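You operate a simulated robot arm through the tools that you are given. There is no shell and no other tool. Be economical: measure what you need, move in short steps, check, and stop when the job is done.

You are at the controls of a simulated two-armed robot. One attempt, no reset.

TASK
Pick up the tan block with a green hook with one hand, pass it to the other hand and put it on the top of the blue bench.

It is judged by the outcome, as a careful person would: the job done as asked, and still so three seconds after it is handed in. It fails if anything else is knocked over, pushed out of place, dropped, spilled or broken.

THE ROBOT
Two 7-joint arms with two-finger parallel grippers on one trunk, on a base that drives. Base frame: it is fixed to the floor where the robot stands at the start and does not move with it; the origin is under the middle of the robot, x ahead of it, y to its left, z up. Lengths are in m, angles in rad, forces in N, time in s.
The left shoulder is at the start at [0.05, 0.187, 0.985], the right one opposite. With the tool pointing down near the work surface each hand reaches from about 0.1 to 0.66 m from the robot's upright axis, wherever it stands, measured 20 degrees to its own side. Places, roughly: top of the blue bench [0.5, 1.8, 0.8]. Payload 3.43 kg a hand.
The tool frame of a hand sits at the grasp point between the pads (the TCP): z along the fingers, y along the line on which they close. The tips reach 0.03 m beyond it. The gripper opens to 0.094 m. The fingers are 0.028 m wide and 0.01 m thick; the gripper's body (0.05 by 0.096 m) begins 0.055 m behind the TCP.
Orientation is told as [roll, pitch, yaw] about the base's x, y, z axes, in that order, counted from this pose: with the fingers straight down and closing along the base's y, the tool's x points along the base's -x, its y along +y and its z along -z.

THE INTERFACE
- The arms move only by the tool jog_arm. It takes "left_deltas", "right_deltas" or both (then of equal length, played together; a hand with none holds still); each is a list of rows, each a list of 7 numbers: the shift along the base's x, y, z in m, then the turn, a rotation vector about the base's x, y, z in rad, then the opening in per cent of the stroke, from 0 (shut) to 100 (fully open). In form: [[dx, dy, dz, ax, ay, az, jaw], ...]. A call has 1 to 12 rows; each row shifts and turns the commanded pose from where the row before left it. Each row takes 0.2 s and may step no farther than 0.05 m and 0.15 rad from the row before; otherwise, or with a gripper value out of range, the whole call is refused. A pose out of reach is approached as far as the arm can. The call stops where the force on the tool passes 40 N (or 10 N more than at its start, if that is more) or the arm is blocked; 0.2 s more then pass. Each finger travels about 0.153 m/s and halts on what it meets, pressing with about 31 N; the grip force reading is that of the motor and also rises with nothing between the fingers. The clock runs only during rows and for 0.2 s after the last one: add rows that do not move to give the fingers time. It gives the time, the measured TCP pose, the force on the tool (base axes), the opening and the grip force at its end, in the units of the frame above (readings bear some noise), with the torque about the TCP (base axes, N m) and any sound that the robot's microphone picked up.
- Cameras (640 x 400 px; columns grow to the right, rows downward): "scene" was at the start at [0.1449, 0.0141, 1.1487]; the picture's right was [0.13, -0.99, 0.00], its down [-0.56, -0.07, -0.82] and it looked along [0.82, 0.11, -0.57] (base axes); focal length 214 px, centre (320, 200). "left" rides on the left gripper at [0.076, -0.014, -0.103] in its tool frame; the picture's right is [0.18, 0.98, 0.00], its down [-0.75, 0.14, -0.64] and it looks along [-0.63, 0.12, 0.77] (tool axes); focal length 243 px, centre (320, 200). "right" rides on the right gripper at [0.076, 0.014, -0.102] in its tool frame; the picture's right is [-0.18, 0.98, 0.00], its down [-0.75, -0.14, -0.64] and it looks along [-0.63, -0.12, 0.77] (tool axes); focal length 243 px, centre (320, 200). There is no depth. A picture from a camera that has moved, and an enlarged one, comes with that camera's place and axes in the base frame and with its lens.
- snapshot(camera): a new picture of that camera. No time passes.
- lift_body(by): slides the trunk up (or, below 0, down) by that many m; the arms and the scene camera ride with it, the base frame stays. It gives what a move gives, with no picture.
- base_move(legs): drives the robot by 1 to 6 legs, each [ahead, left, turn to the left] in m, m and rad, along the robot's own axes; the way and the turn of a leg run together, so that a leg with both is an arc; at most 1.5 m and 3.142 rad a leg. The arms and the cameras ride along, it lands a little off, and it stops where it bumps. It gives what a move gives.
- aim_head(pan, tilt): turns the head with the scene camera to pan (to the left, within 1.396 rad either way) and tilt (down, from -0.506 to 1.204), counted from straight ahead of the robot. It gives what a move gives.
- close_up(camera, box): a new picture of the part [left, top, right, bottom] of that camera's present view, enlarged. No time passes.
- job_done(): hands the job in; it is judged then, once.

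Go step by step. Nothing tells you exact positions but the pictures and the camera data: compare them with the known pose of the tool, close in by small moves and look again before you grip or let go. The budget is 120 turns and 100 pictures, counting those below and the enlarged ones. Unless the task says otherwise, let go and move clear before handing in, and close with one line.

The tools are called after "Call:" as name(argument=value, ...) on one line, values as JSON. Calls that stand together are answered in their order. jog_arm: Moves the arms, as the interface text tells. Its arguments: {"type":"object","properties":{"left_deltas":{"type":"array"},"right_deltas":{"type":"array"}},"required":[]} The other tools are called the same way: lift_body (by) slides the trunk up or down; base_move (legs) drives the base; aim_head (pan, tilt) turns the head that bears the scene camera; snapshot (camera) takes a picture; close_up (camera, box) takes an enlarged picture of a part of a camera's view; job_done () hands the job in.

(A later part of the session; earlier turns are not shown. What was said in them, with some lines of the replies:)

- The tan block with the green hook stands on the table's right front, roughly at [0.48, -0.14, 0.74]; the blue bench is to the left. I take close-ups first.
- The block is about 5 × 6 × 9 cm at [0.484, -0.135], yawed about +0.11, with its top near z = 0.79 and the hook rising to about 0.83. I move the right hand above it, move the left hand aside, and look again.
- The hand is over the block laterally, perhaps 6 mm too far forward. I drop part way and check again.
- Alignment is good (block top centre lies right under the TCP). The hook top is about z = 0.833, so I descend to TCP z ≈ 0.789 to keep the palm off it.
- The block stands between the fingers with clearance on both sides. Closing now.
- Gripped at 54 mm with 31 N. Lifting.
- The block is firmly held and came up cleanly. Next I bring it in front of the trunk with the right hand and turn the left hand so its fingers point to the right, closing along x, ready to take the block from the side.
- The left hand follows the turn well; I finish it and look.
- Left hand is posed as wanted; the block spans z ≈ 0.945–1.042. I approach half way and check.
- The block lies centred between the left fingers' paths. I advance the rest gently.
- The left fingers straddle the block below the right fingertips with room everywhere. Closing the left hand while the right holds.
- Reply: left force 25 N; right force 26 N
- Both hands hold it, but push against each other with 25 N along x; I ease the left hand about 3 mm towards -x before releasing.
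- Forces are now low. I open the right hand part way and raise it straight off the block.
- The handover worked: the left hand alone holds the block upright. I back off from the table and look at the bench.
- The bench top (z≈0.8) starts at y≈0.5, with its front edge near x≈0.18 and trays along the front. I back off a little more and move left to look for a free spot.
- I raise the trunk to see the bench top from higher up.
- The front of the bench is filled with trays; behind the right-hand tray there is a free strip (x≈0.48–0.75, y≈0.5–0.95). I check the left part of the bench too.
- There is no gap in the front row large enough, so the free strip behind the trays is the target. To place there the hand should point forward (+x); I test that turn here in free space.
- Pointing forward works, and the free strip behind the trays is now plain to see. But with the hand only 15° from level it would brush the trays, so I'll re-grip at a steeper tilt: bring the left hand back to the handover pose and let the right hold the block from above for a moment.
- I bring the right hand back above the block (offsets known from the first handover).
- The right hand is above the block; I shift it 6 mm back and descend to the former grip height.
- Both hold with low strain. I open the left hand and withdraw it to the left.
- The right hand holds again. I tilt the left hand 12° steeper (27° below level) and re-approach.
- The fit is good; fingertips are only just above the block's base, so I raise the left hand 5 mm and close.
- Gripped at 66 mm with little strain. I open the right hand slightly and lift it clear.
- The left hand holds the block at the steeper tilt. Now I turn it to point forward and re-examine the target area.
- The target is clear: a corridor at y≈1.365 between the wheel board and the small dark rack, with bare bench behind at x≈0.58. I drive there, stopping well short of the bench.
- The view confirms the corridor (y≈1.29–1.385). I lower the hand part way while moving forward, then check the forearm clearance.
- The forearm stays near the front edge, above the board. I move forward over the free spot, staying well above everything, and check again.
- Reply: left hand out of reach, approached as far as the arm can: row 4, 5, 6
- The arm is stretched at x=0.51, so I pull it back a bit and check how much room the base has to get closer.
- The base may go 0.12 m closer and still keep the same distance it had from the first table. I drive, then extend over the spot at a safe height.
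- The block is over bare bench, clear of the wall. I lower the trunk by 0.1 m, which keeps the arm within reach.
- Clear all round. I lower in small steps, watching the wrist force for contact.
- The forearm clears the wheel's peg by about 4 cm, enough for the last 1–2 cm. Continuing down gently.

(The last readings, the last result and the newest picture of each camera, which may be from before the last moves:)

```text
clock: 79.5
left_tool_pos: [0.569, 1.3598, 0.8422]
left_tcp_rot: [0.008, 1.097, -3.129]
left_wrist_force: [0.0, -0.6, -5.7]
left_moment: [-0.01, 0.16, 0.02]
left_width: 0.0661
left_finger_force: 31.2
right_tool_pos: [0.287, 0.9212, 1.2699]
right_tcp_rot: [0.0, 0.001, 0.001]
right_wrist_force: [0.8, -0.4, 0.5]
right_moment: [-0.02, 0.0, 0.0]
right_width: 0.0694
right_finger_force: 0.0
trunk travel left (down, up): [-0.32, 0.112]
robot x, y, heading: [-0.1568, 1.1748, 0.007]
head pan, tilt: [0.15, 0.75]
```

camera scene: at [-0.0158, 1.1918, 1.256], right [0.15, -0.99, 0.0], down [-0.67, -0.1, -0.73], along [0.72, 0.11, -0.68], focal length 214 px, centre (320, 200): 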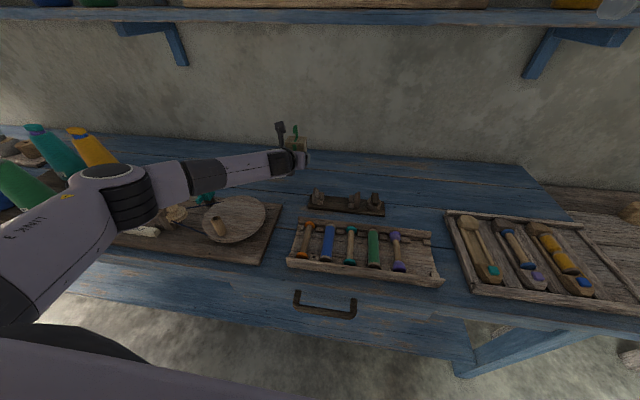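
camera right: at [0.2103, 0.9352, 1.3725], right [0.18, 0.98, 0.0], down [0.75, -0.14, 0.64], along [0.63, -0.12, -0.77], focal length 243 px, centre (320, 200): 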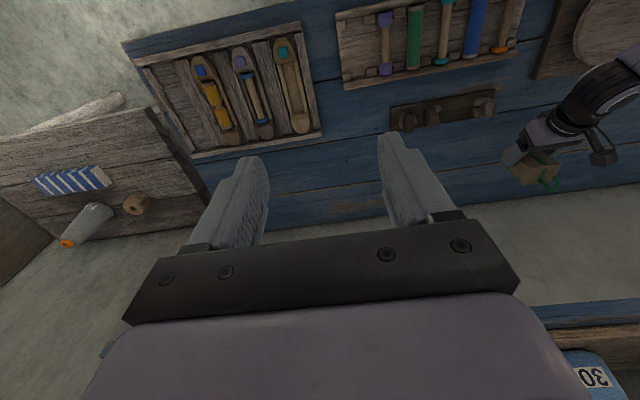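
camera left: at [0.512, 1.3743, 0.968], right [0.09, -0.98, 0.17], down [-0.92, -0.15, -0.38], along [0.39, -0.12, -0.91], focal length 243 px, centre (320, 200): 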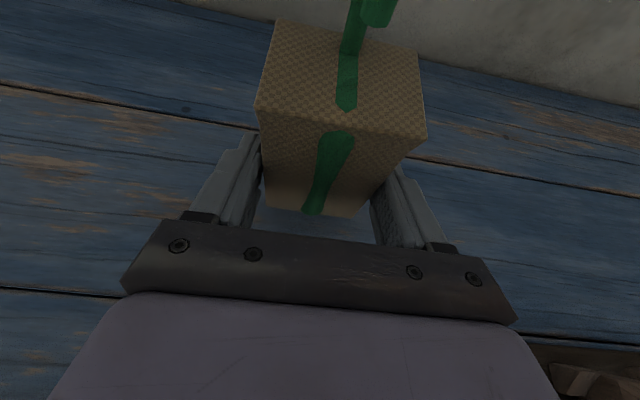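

Call:
jog_arm(left_deltas=[[0, 0, -0.002, 0, 0, 0, 30], [0, 0, -0.002, 0, 0, 0, 30], [0, 0, 0, 0, 0, 0, 30]])

Call:
snapshot(camera="left")

```text
clock: 80.3
left_tool_pos: [0.5687, 1.3604, 0.8397]
left_tcp_rot: [0.009, 1.095, -3.13]
left_wrist_force: [-0.3, -0.2, -6.3]
left_moment: [-0.02, 0.17, 0.0]
left_width: 0.066
left_finger_force: 30.5
right_tool_pos: [0.2866, 0.9207, 1.2724]
right_tcp_rot: [0.0, -0.001, 0.001]
right_wrist_force: [0.2, 0.5, -0.9]
right_moment: [0.0, -0.01, 0.0]
right_width: 0.0695
right_finger_force: 0.0
trunk travel left (down, up): [-0.32, 0.112]
robot x, y, heading: [-0.1545, 1.1771, 0.005]
head pan, tilt: [0.15, 0.75]
```

```text
37 pictures are left
camera left: at [0.5116, 1.3753, 0.9526], right [0.09, -0.98, 0.17], down [-0.92, -0.15, -0.38], along [0.39, -0.12, -0.91], focal length 243 px, centre (320, 200)
```

left: 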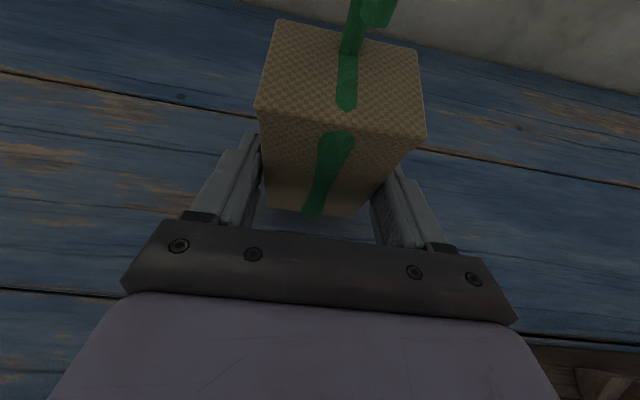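

No contact yet; a few more millimetres.

Call:
jog_arm(left_deltas=[[0, 0, -0.002, 0, 0, 0, 30], [0, 0, -0.001, 0, 0, 0, 30], [0, 0, 0, 0, 0, 0, 30]])

Call:
jog_arm(left_deltas=[[0, 0, -0.001, 0, 0, 0, 30], [0, 0, -0.001, 0, 0, 0, 30], [0, 0, 0, 0, 0, 0, 30]])

```text
clock: 81.1
left_tool_pos: [0.569, 1.36, 0.8334]
left_tcp_rot: [0.009, 1.096, -3.129]
left_wrist_force: [0.4, 0.2, -5.6]
left_moment: [-0.01, 0.12, 0.0]
left_width: 0.0661
left_finger_force: 31.1
right_tool_pos: [0.2858, 0.9221, 1.2702]
right_tcp_rot: [-0.002, 0.001, 0.001]
right_wrist_force: [-1.0, 0.7, -0.2]
right_moment: [-0.01, 0.04, 0.02]
right_width: 0.0696
right_finger_force: 0.1
trunk travel left (down, up): [-0.32, 0.112]
robot x, y, heading: [-0.1551, 1.1754, 0.005]
head pan, tilt: [0.15, 0.75]
```

```text
clock: 81.9
left_tool_pos: [0.5693, 1.3578, 0.8327]
left_tcp_rot: [0.009, 1.097, -3.129]
left_wrist_force: [0.9, 0.2, -5.6]
left_moment: [-0.01, 0.14, 0.04]
left_width: 0.066
left_finger_force: 31.1
right_tool_pos: [0.2858, 0.9203, 1.2701]
right_tcp_rot: [0.002, 0.0, 0.002]
right_wrist_force: [-0.5, 0.1, -0.4]
right_moment: [0.0, 0.01, -0.01]
right_width: 0.0699
right_finger_force: 0.1
trunk travel left (down, up): [-0.32, 0.112]
robot x, y, heading: [-0.1534, 1.1771, 0.001]
head pan, tilt: [0.15, 0.75]
```

Call:
jog_arm(left_deltas=[[0, 0, -0.002, 0, 0, 0, 30], [0, 0, -0.001, 0, 0, 0, 30], [0, 0, 0, 0, 0, 0, 30]])

Call:
jog_arm(left_deltas=[[0, 0, -0.002, 0, 0, 0, 30], [0, 0, 0, 0, 0, 0, 30]])

Call:
close_up(camera="scene", box=[220, 90, 380, 230])

```text
clock: 82.7
left_tool_pos: [0.5678, 1.3588, 0.8298]
left_tcp_rot: [0.008, 1.097, -3.129]
left_wrist_force: [-0.7, -0.9, -6.2]
left_moment: [0.0, 0.16, 0.03]
left_width: 0.066
left_finger_force: 30.8
right_tool_pos: [0.2861, 0.9221, 1.2702]
right_tcp_rot: [0.001, 0.0, -0.001]
right_wrist_force: [0.4, 0.0, -0.3]
right_moment: [0.0, -0.07, 0.01]
right_width: 0.0695
right_finger_force: 0.1
trunk travel left (down, up): [-0.32, 0.112]
robot x, y, heading: [-0.1539, 1.1739, -0.001]
head pan, tilt: [0.15, 0.75]
```

```text
clock: 83.3
left_tool_pos: [0.5682, 1.3593, 0.8271]
left_tcp_rot: [0.008, 1.096, -3.128]
left_wrist_force: [0.4, 0.0, -4.8]
left_moment: [-0.04, 0.1, 0.02]
left_width: 0.066
left_finger_force: 31.4
right_tool_pos: [0.286, 0.9211, 1.2703]
right_tcp_rot: [-0.002, 0.0, 0.002]
right_wrist_force: [0.2, 0.2, -0.3]
right_moment: [-0.01, -0.03, -0.01]
right_width: 0.0696
right_finger_force: 0.1
trunk travel left (down, up): [-0.32, 0.112]
robot x, y, heading: [-0.1548, 1.1782, 0.002]
head pan, tilt: [0.15, 0.75]
```

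```text
2.86 times, centred on (300, 160) of scene
camera zoom: at [-0.0156, 1.1918, 1.256], right [0.15, -0.99, 0.0], down [-0.67, -0.1, -0.73], along [0.72, 0.11, -0.68], focal length 613 px, centre (377, 314)
```

zoom: 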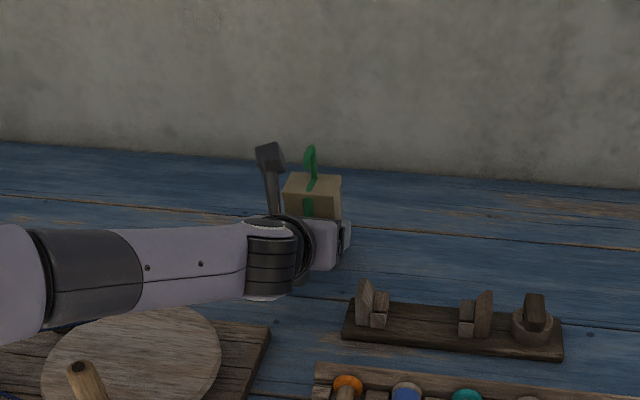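

Triangulating the rack's base puts the bench top nearer z≈0.78, so contact should come after roughly another centimetre.

Call:
jog_arm(left_deltas=[[0, 0, -0.002, 0, 0, 0, 30], [0, 0, -0.002, 0, 0, 0, 30], [0, 0, 0, 0, 0, 0, 30]])

Call:
jog_arm(left_deltas=[[0, 0, -0.002, 0, 0, 0, 30], [0, 0, 0, 0, 0, 0, 30]])

```text
clock: 84.1
left_tool_pos: [0.5693, 1.359, 0.826]
left_tcp_rot: [0.006, 1.099, -3.129]
left_wrist_force: [-0.1, 1.1, 0.7]
left_moment: [0.24, -0.14, 0.12]
left_width: 0.066
left_finger_force: 31.2
right_tool_pos: [0.2847, 0.9211, 1.2708]
right_tcp_rot: [0.002, 0.0, 0.001]
right_wrist_force: [0.2, 0.5, 0.4]
right_moment: [0.0, 0.01, 0.0]
right_width: 0.0695
right_finger_force: 0.0
trunk travel left (down, up): [-0.32, 0.112]
robot x, y, heading: [-0.1543, 1.1767, 0.002]
head pan, tilt: [0.15, 0.75]
```

```text
clock: 84.7
left_tool_pos: [0.57, 1.3598, 0.8261]
left_tcp_rot: [0.006, 1.099, -3.131]
left_wrist_force: [2.2, 0.6, 6.8]
left_moment: [0.4, -0.57, 0.01]
left_width: 0.0662
left_finger_force: 31.5
right_tool_pos: [0.2853, 0.9204, 1.2706]
right_tcp_rot: [0.001, -0.001, 0.001]
right_wrist_force: [0.3, 0.7, 0.8]
right_moment: [0.01, -0.04, 0.0]
right_width: 0.0696
right_finger_force: 0.0
trunk travel left (down, up): [-0.32, 0.112]
robot x, y, heading: [-0.1553, 1.1726, -0.0]
head pan, tilt: [0.15, 0.75]
```

Contact felt (about 12 N upward), seemingly on the block's far edge first. I look at its tilt before letting go.

Call:
close_up(camera="right", box=[480, 100, 640, 220])

Call:
close_up(camera="scene", box=[270, 110, 340, 180])

Call:
snapshot(camera="left")

```text
3.33 times, centred on (560, 160) of right
camera zoom: at [0.209, 0.9348, 1.3729], right [0.18, 0.98, 0.0], down [0.75, -0.14, 0.64], along [0.63, -0.12, -0.77], focal length 809 px, centre (-480, 333)
```

zoom: 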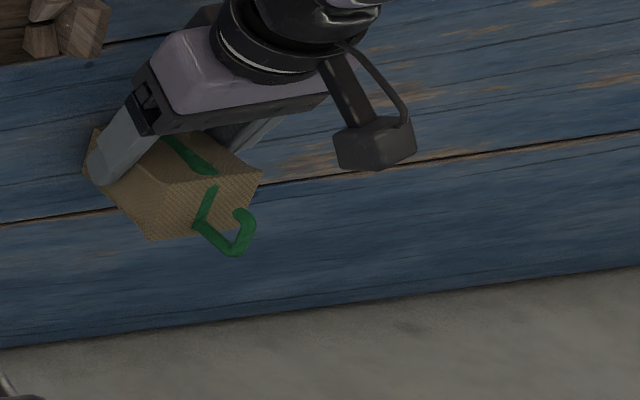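

```text
5.71 times, centred on (305, 145) of scene
camera zoom: at [-0.0169, 1.1914, 1.2563], right [0.15, -0.99, 0.0], down [-0.67, -0.1, -0.73], along [0.72, 0.11, -0.68], focal length 1226 px, centre (406, 514)
```

zoom: 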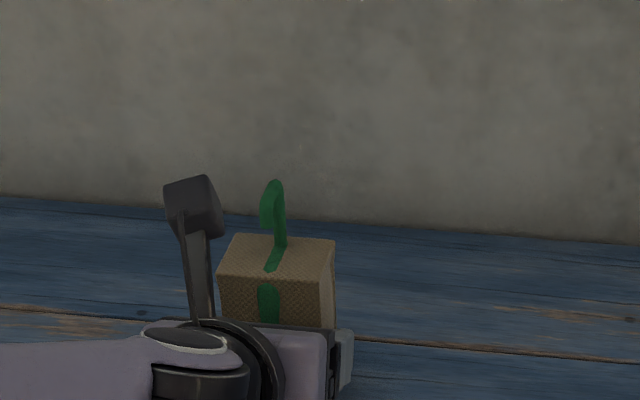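

```text
33 pictures are left
camera left: at [0.5115, 1.3744, 0.9396], right [0.09, -0.98, 0.17], down [-0.91, -0.15, -0.38], along [0.4, -0.12, -0.91], focal length 243 px, centre (320, 200)
```

left: 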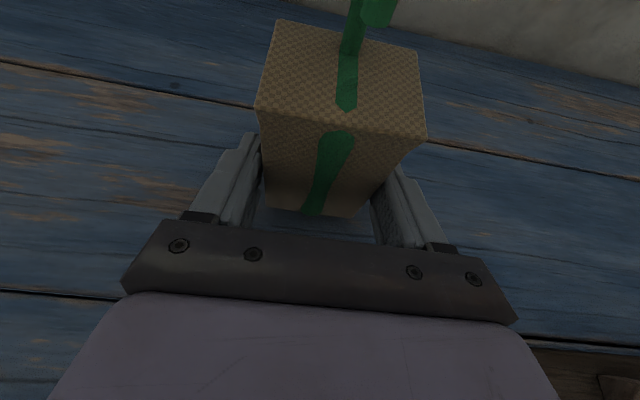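

The block looks near upright, with the far edge touching. I pitch the hand up slightly to flatten it and compare forces.

Call:
jog_arm(left_deltas=[[0, 0, 0, 0, -0.03, 0, 30], [0, 0, 0, 0, 0, 0, 30]])

Call:
jog_arm(left_deltas=[[0, 0, -0.001, 0, -0.03, 0, 30], [0, 0, 0, 0, 0, 0, 30]])

```text
clock: 85.3
left_tool_pos: [0.5681, 1.3587, 0.8242]
left_tcp_rot: [0.009, 1.127, -3.13]
left_wrist_force: [-1.4, 2.6, 9.4]
left_moment: [0.49, 0.2, 0.0]
left_width: 0.0661
left_finger_force: 31.3
right_tool_pos: [0.284, 0.9217, 1.2721]
right_tcp_rot: [0.001, -0.002, 0.002]
right_wrist_force: [0.2, 0.2, -0.1]
right_moment: [-0.01, 0.03, 0.01]
right_width: 0.0694
right_finger_force: 0.0
trunk travel left (down, up): [-0.32, 0.112]
robot x, y, heading: [-0.1575, 1.1786, 0.002]
head pan, tilt: [0.15, 0.75]
```

```text
clock: 85.9
left_tool_pos: [0.5693, 1.3587, 0.8243]
left_tcp_rot: [0.009, 1.129, -3.13]
left_wrist_force: [-0.4, 1.3, 8.4]
left_moment: [0.36, 0.19, -0.02]
left_width: 0.0662
left_finger_force: 31.3
right_tool_pos: [0.2839, 0.9206, 1.2717]
right_tcp_rot: [0.004, -0.002, 0.002]
right_wrist_force: [0.0, -0.4, -0.9]
right_moment: [0.02, 0.02, -0.02]
right_width: 0.0696
right_finger_force: 0.1
trunk travel left (down, up): [-0.32, 0.112]
robot x, y, heading: [-0.1554, 1.1776, 0.002]
head pan, tilt: [0.15, 0.75]
```

It is now within about 0.02 rad of flat on the bench. I release.

Call:
jog_arm(left_deltas=[[0, 0, 0.001, 0, 0, 0, 72], [0, 0, 0, 0, 0, 0, 80], [0, 0, 0, 0, 0, 0, 100], [0, 0, 0, 0, 0, 0, 100]])

Call:
snapshot(camera="left")

Call:
close_up(camera="scene", box=[220, 90, 380, 230])

```text
clock: 86.9
left_tool_pos: [0.5684, 1.359, 0.8239]
left_tcp_rot: [0.007, 1.126, -3.129]
left_wrist_force: [-0.8, -1.0, -0.8]
left_moment: [-0.01, 0.0, 0.01]
left_width: 0.094
left_finger_force: 0.1
right_tool_pos: [0.2851, 0.9209, 1.2711]
right_tcp_rot: [0.002, 0.0, 0.002]
right_wrist_force: [0.3, -0.3, 0.1]
right_moment: [0.02, -0.01, -0.01]
right_width: 0.0693
right_finger_force: 0.1
trunk travel left (down, up): [-0.32, 0.112]
robot x, y, heading: [-0.1551, 1.1778, 0.002]
head pan, tilt: [0.15, 0.75]
```

```text
32 pictures are left
camera left: at [0.5079, 1.3745, 0.9361], right [0.08, -0.98, 0.17], down [-0.9, -0.15, -0.4], along [0.42, -0.12, -0.9], focal length 243 px, centre (320, 200)
```

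left: 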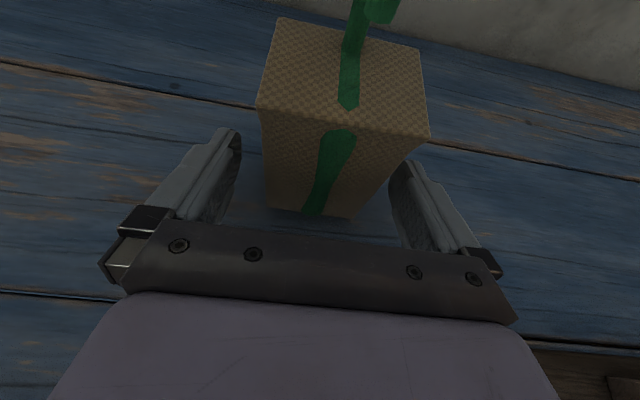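

```text
2.86 times, centred on (300, 160) of scene
camera zoom: at [-0.0163, 1.1916, 1.2561], right [0.15, -0.99, 0.0], down [-0.67, -0.1, -0.73], along [0.72, 0.11, -0.68], focal length 613 px, centre (377, 314)
```

zoom: 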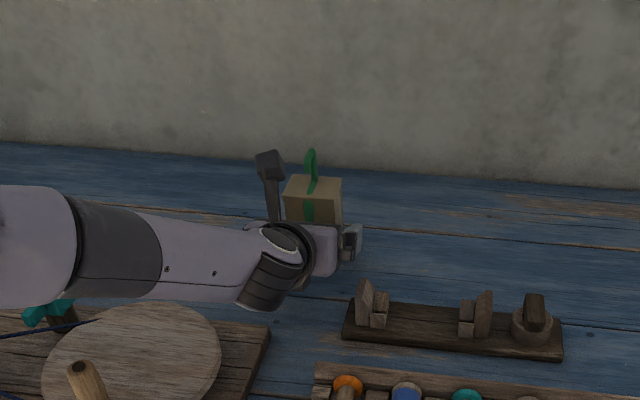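

The block stands free on the bench. I withdraw the hand back along its axis, then up and away.

Call:
jog_arm(left_deltas=[[-0.018, 0, 0.009, 0, 0, 0, 100], [-0.018, 0, 0.009, 0, 0, 0, 100], [-0.018, 0, 0.009, 0, 0, 0, 100], [0, 0, 0.03, 0, 0, 0, 100], [0, 0, 0.04, 0, 0, 0, 100], [-0.02, 0, 0.04, 0, 0, 0, 100], [-0.04, 0, 0.02, 0, 0, 0, 100], [-0.04, 0, 0.02, 0, 0, 0, 100], [-0.04, 0, 0, 0, 0, 0, 100], [0, 0, 0, 0, 0, 0, 100]])

Call:
snapshot(camera="scene")

Call:
snapshot(camera="left")

```text
clock: 89.1
left_tool_pos: [0.4262, 1.3611, 0.9719]
left_tcp_rot: [0.009, 1.156, -3.127]
left_wrist_force: [0.8, 0.5, -0.4]
left_moment: [-0.01, 0.02, 0.01]
left_width: 0.094
left_finger_force: 0.1
left hand out of reach, approached as far as the arm can: row 1, 2, 3
right_tool_pos: [0.2866, 0.9207, 1.2721]
right_tcp_rot: [0.002, 0.001, 0.002]
right_wrist_force: [0.6, -0.2, -0.4]
right_moment: [-0.02, -0.05, 0.03]
right_width: 0.0697
right_finger_force: 0.1
trunk travel left (down, up): [-0.32, 0.112]
robot x, y, heading: [-0.156, 1.1763, 0.0]
head pan, tilt: [0.15, 0.75]
```

```text
30 pictures are left
camera scene: at [-0.0161, 1.1916, 1.256], right [0.15, -0.99, 0.0], down [-0.67, -0.1, -0.73], along [0.72, 0.11, -0.68], focal length 214 px, centre (320, 200)
```

scene: 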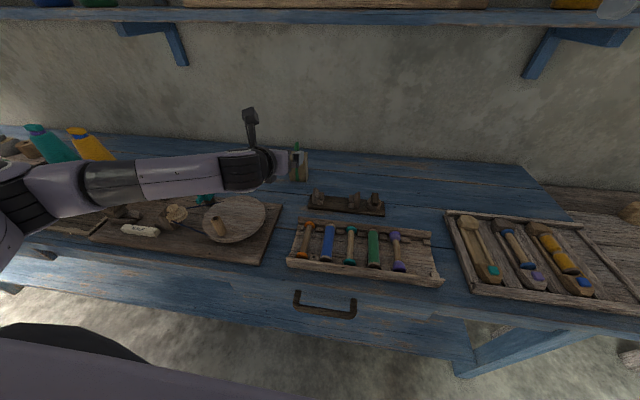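

```text
29 pictures are left
camera left: at [0.3615, 1.376, 1.0837], right [0.08, -0.98, 0.17], down [-0.89, -0.15, -0.43], along [0.45, -0.12, -0.89], focal length 243 px, centre (320, 200)
```

left: 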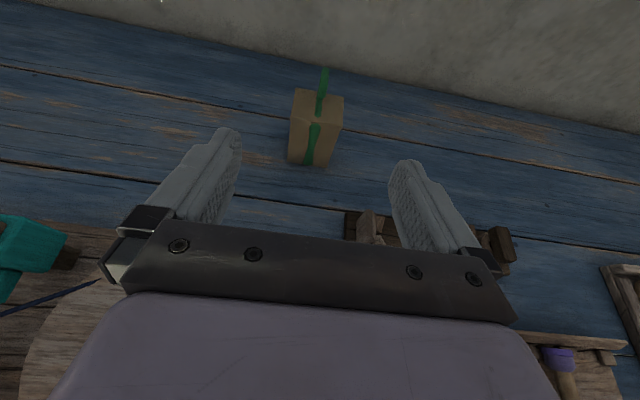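

The block stands upright on the bench and nothing else has moved. I back away for a final look.

Call:
jog_arm(left_deltas=[[-0.03, 0, 0.02, 0, 0, 0, 100], [-0.03, 0, 0.02, 0, 0, 0, 100], [-0.03, 0, 0.02, 0, 0, 0, 100], [0, 0, 0, 0, 0, 0, 100]])

Call:
base_move(legs=[[-0.35, 0, 0]])

Call:
aim_head(pan=0.1, tilt=0.5)

Call:
snapshot(camera="scene")

```text
clock: 90.1
left_tool_pos: [0.3343, 1.3601, 1.0329]
left_tcp_rot: [0.008, 1.155, -3.128]
left_wrist_force: [0.1, -0.5, -0.8]
left_moment: [0.0, -0.01, 0.0]
left_width: 0.0941
left_finger_force: 0.0
right_tool_pos: [0.286, 0.9212, 1.2714]
right_tcp_rot: [0.001, 0.002, 0.002]
right_wrist_force: [0.3, -0.3, -0.4]
right_moment: [0.01, -0.02, 0.04]
right_width: 0.0695
right_finger_force: 0.0
trunk travel left (down, up): [-0.32, 0.112]
robot x, y, heading: [-0.1576, 1.176, 0.002]
head pan, tilt: [0.15, 0.75]
```

```text
clock: 92.3
left_tool_pos: [-0.0013, 1.3556, 1.0325]
left_tcp_rot: [0.009, 1.156, -3.132]
left_wrist_force: [-0.1, 0.4, 0.9]
left_moment: [0.03, 0.0, 0.0]
left_width: 0.0943
left_finger_force: 0.1
right_tool_pos: [-0.0531, 0.9184, 1.2702]
right_tcp_rot: [0.003, 0.0, -0.004]
right_wrist_force: [0.4, 0.7, -0.2]
right_moment: [0.0, -0.04, -0.02]
right_width: 0.0695
right_finger_force: 0.0
trunk travel left (down, up): [-0.32, 0.112]
robot x, y, heading: [-0.4934, 1.1805, -0.004]
head pan, tilt: [0.15, 0.75]
```

```text
clock: 93.0
left_tool_pos: [-0.0006, 1.3577, 1.0327]
left_tcp_rot: [0.011, 1.156, -3.132]
left_wrist_force: [-0.2, -0.1, 0.2]
left_moment: [0.01, 0.0, 0.01]
left_width: 0.094
left_finger_force: 0.0
right_tool_pos: [-0.0526, 0.919, 1.2719]
right_tcp_rot: [0.002, 0.0, -0.003]
right_wrist_force: [0.1, 0.0, 0.0]
right_moment: [-0.04, 0.0, -0.02]
right_width: 0.0697
right_finger_force: 0.2
trunk travel left (down, up): [-0.32, 0.112]
robot x, y, heading: [-0.4916, 1.179, -0.004]
head pan, tilt: [0.099, 0.499]
```

```text
28 pictures are left
camera scene: at [-0.3448, 1.1877, 1.278], right [0.1, -1.0, 0.0], down [-0.48, -0.05, -0.88], along [0.87, 0.09, -0.48], focal length 214 px, centre (320, 200)
```

scene: 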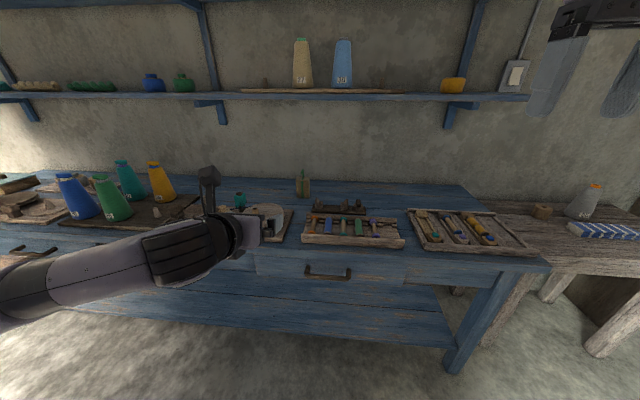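

The block stands upright on the bench behind the trays. Everything else is in place and both hands are clear, so I hand in.

Call:
job_done()

```text
The job is handed in.
```

The tan block with the green hook was picked up with the right hand, passed to the left, and now stands upright on top of the blue bench. Mid-air, the left hand passed it back to the right for a moment so it could take a steeper grip. In the last picture nothing else had moved.
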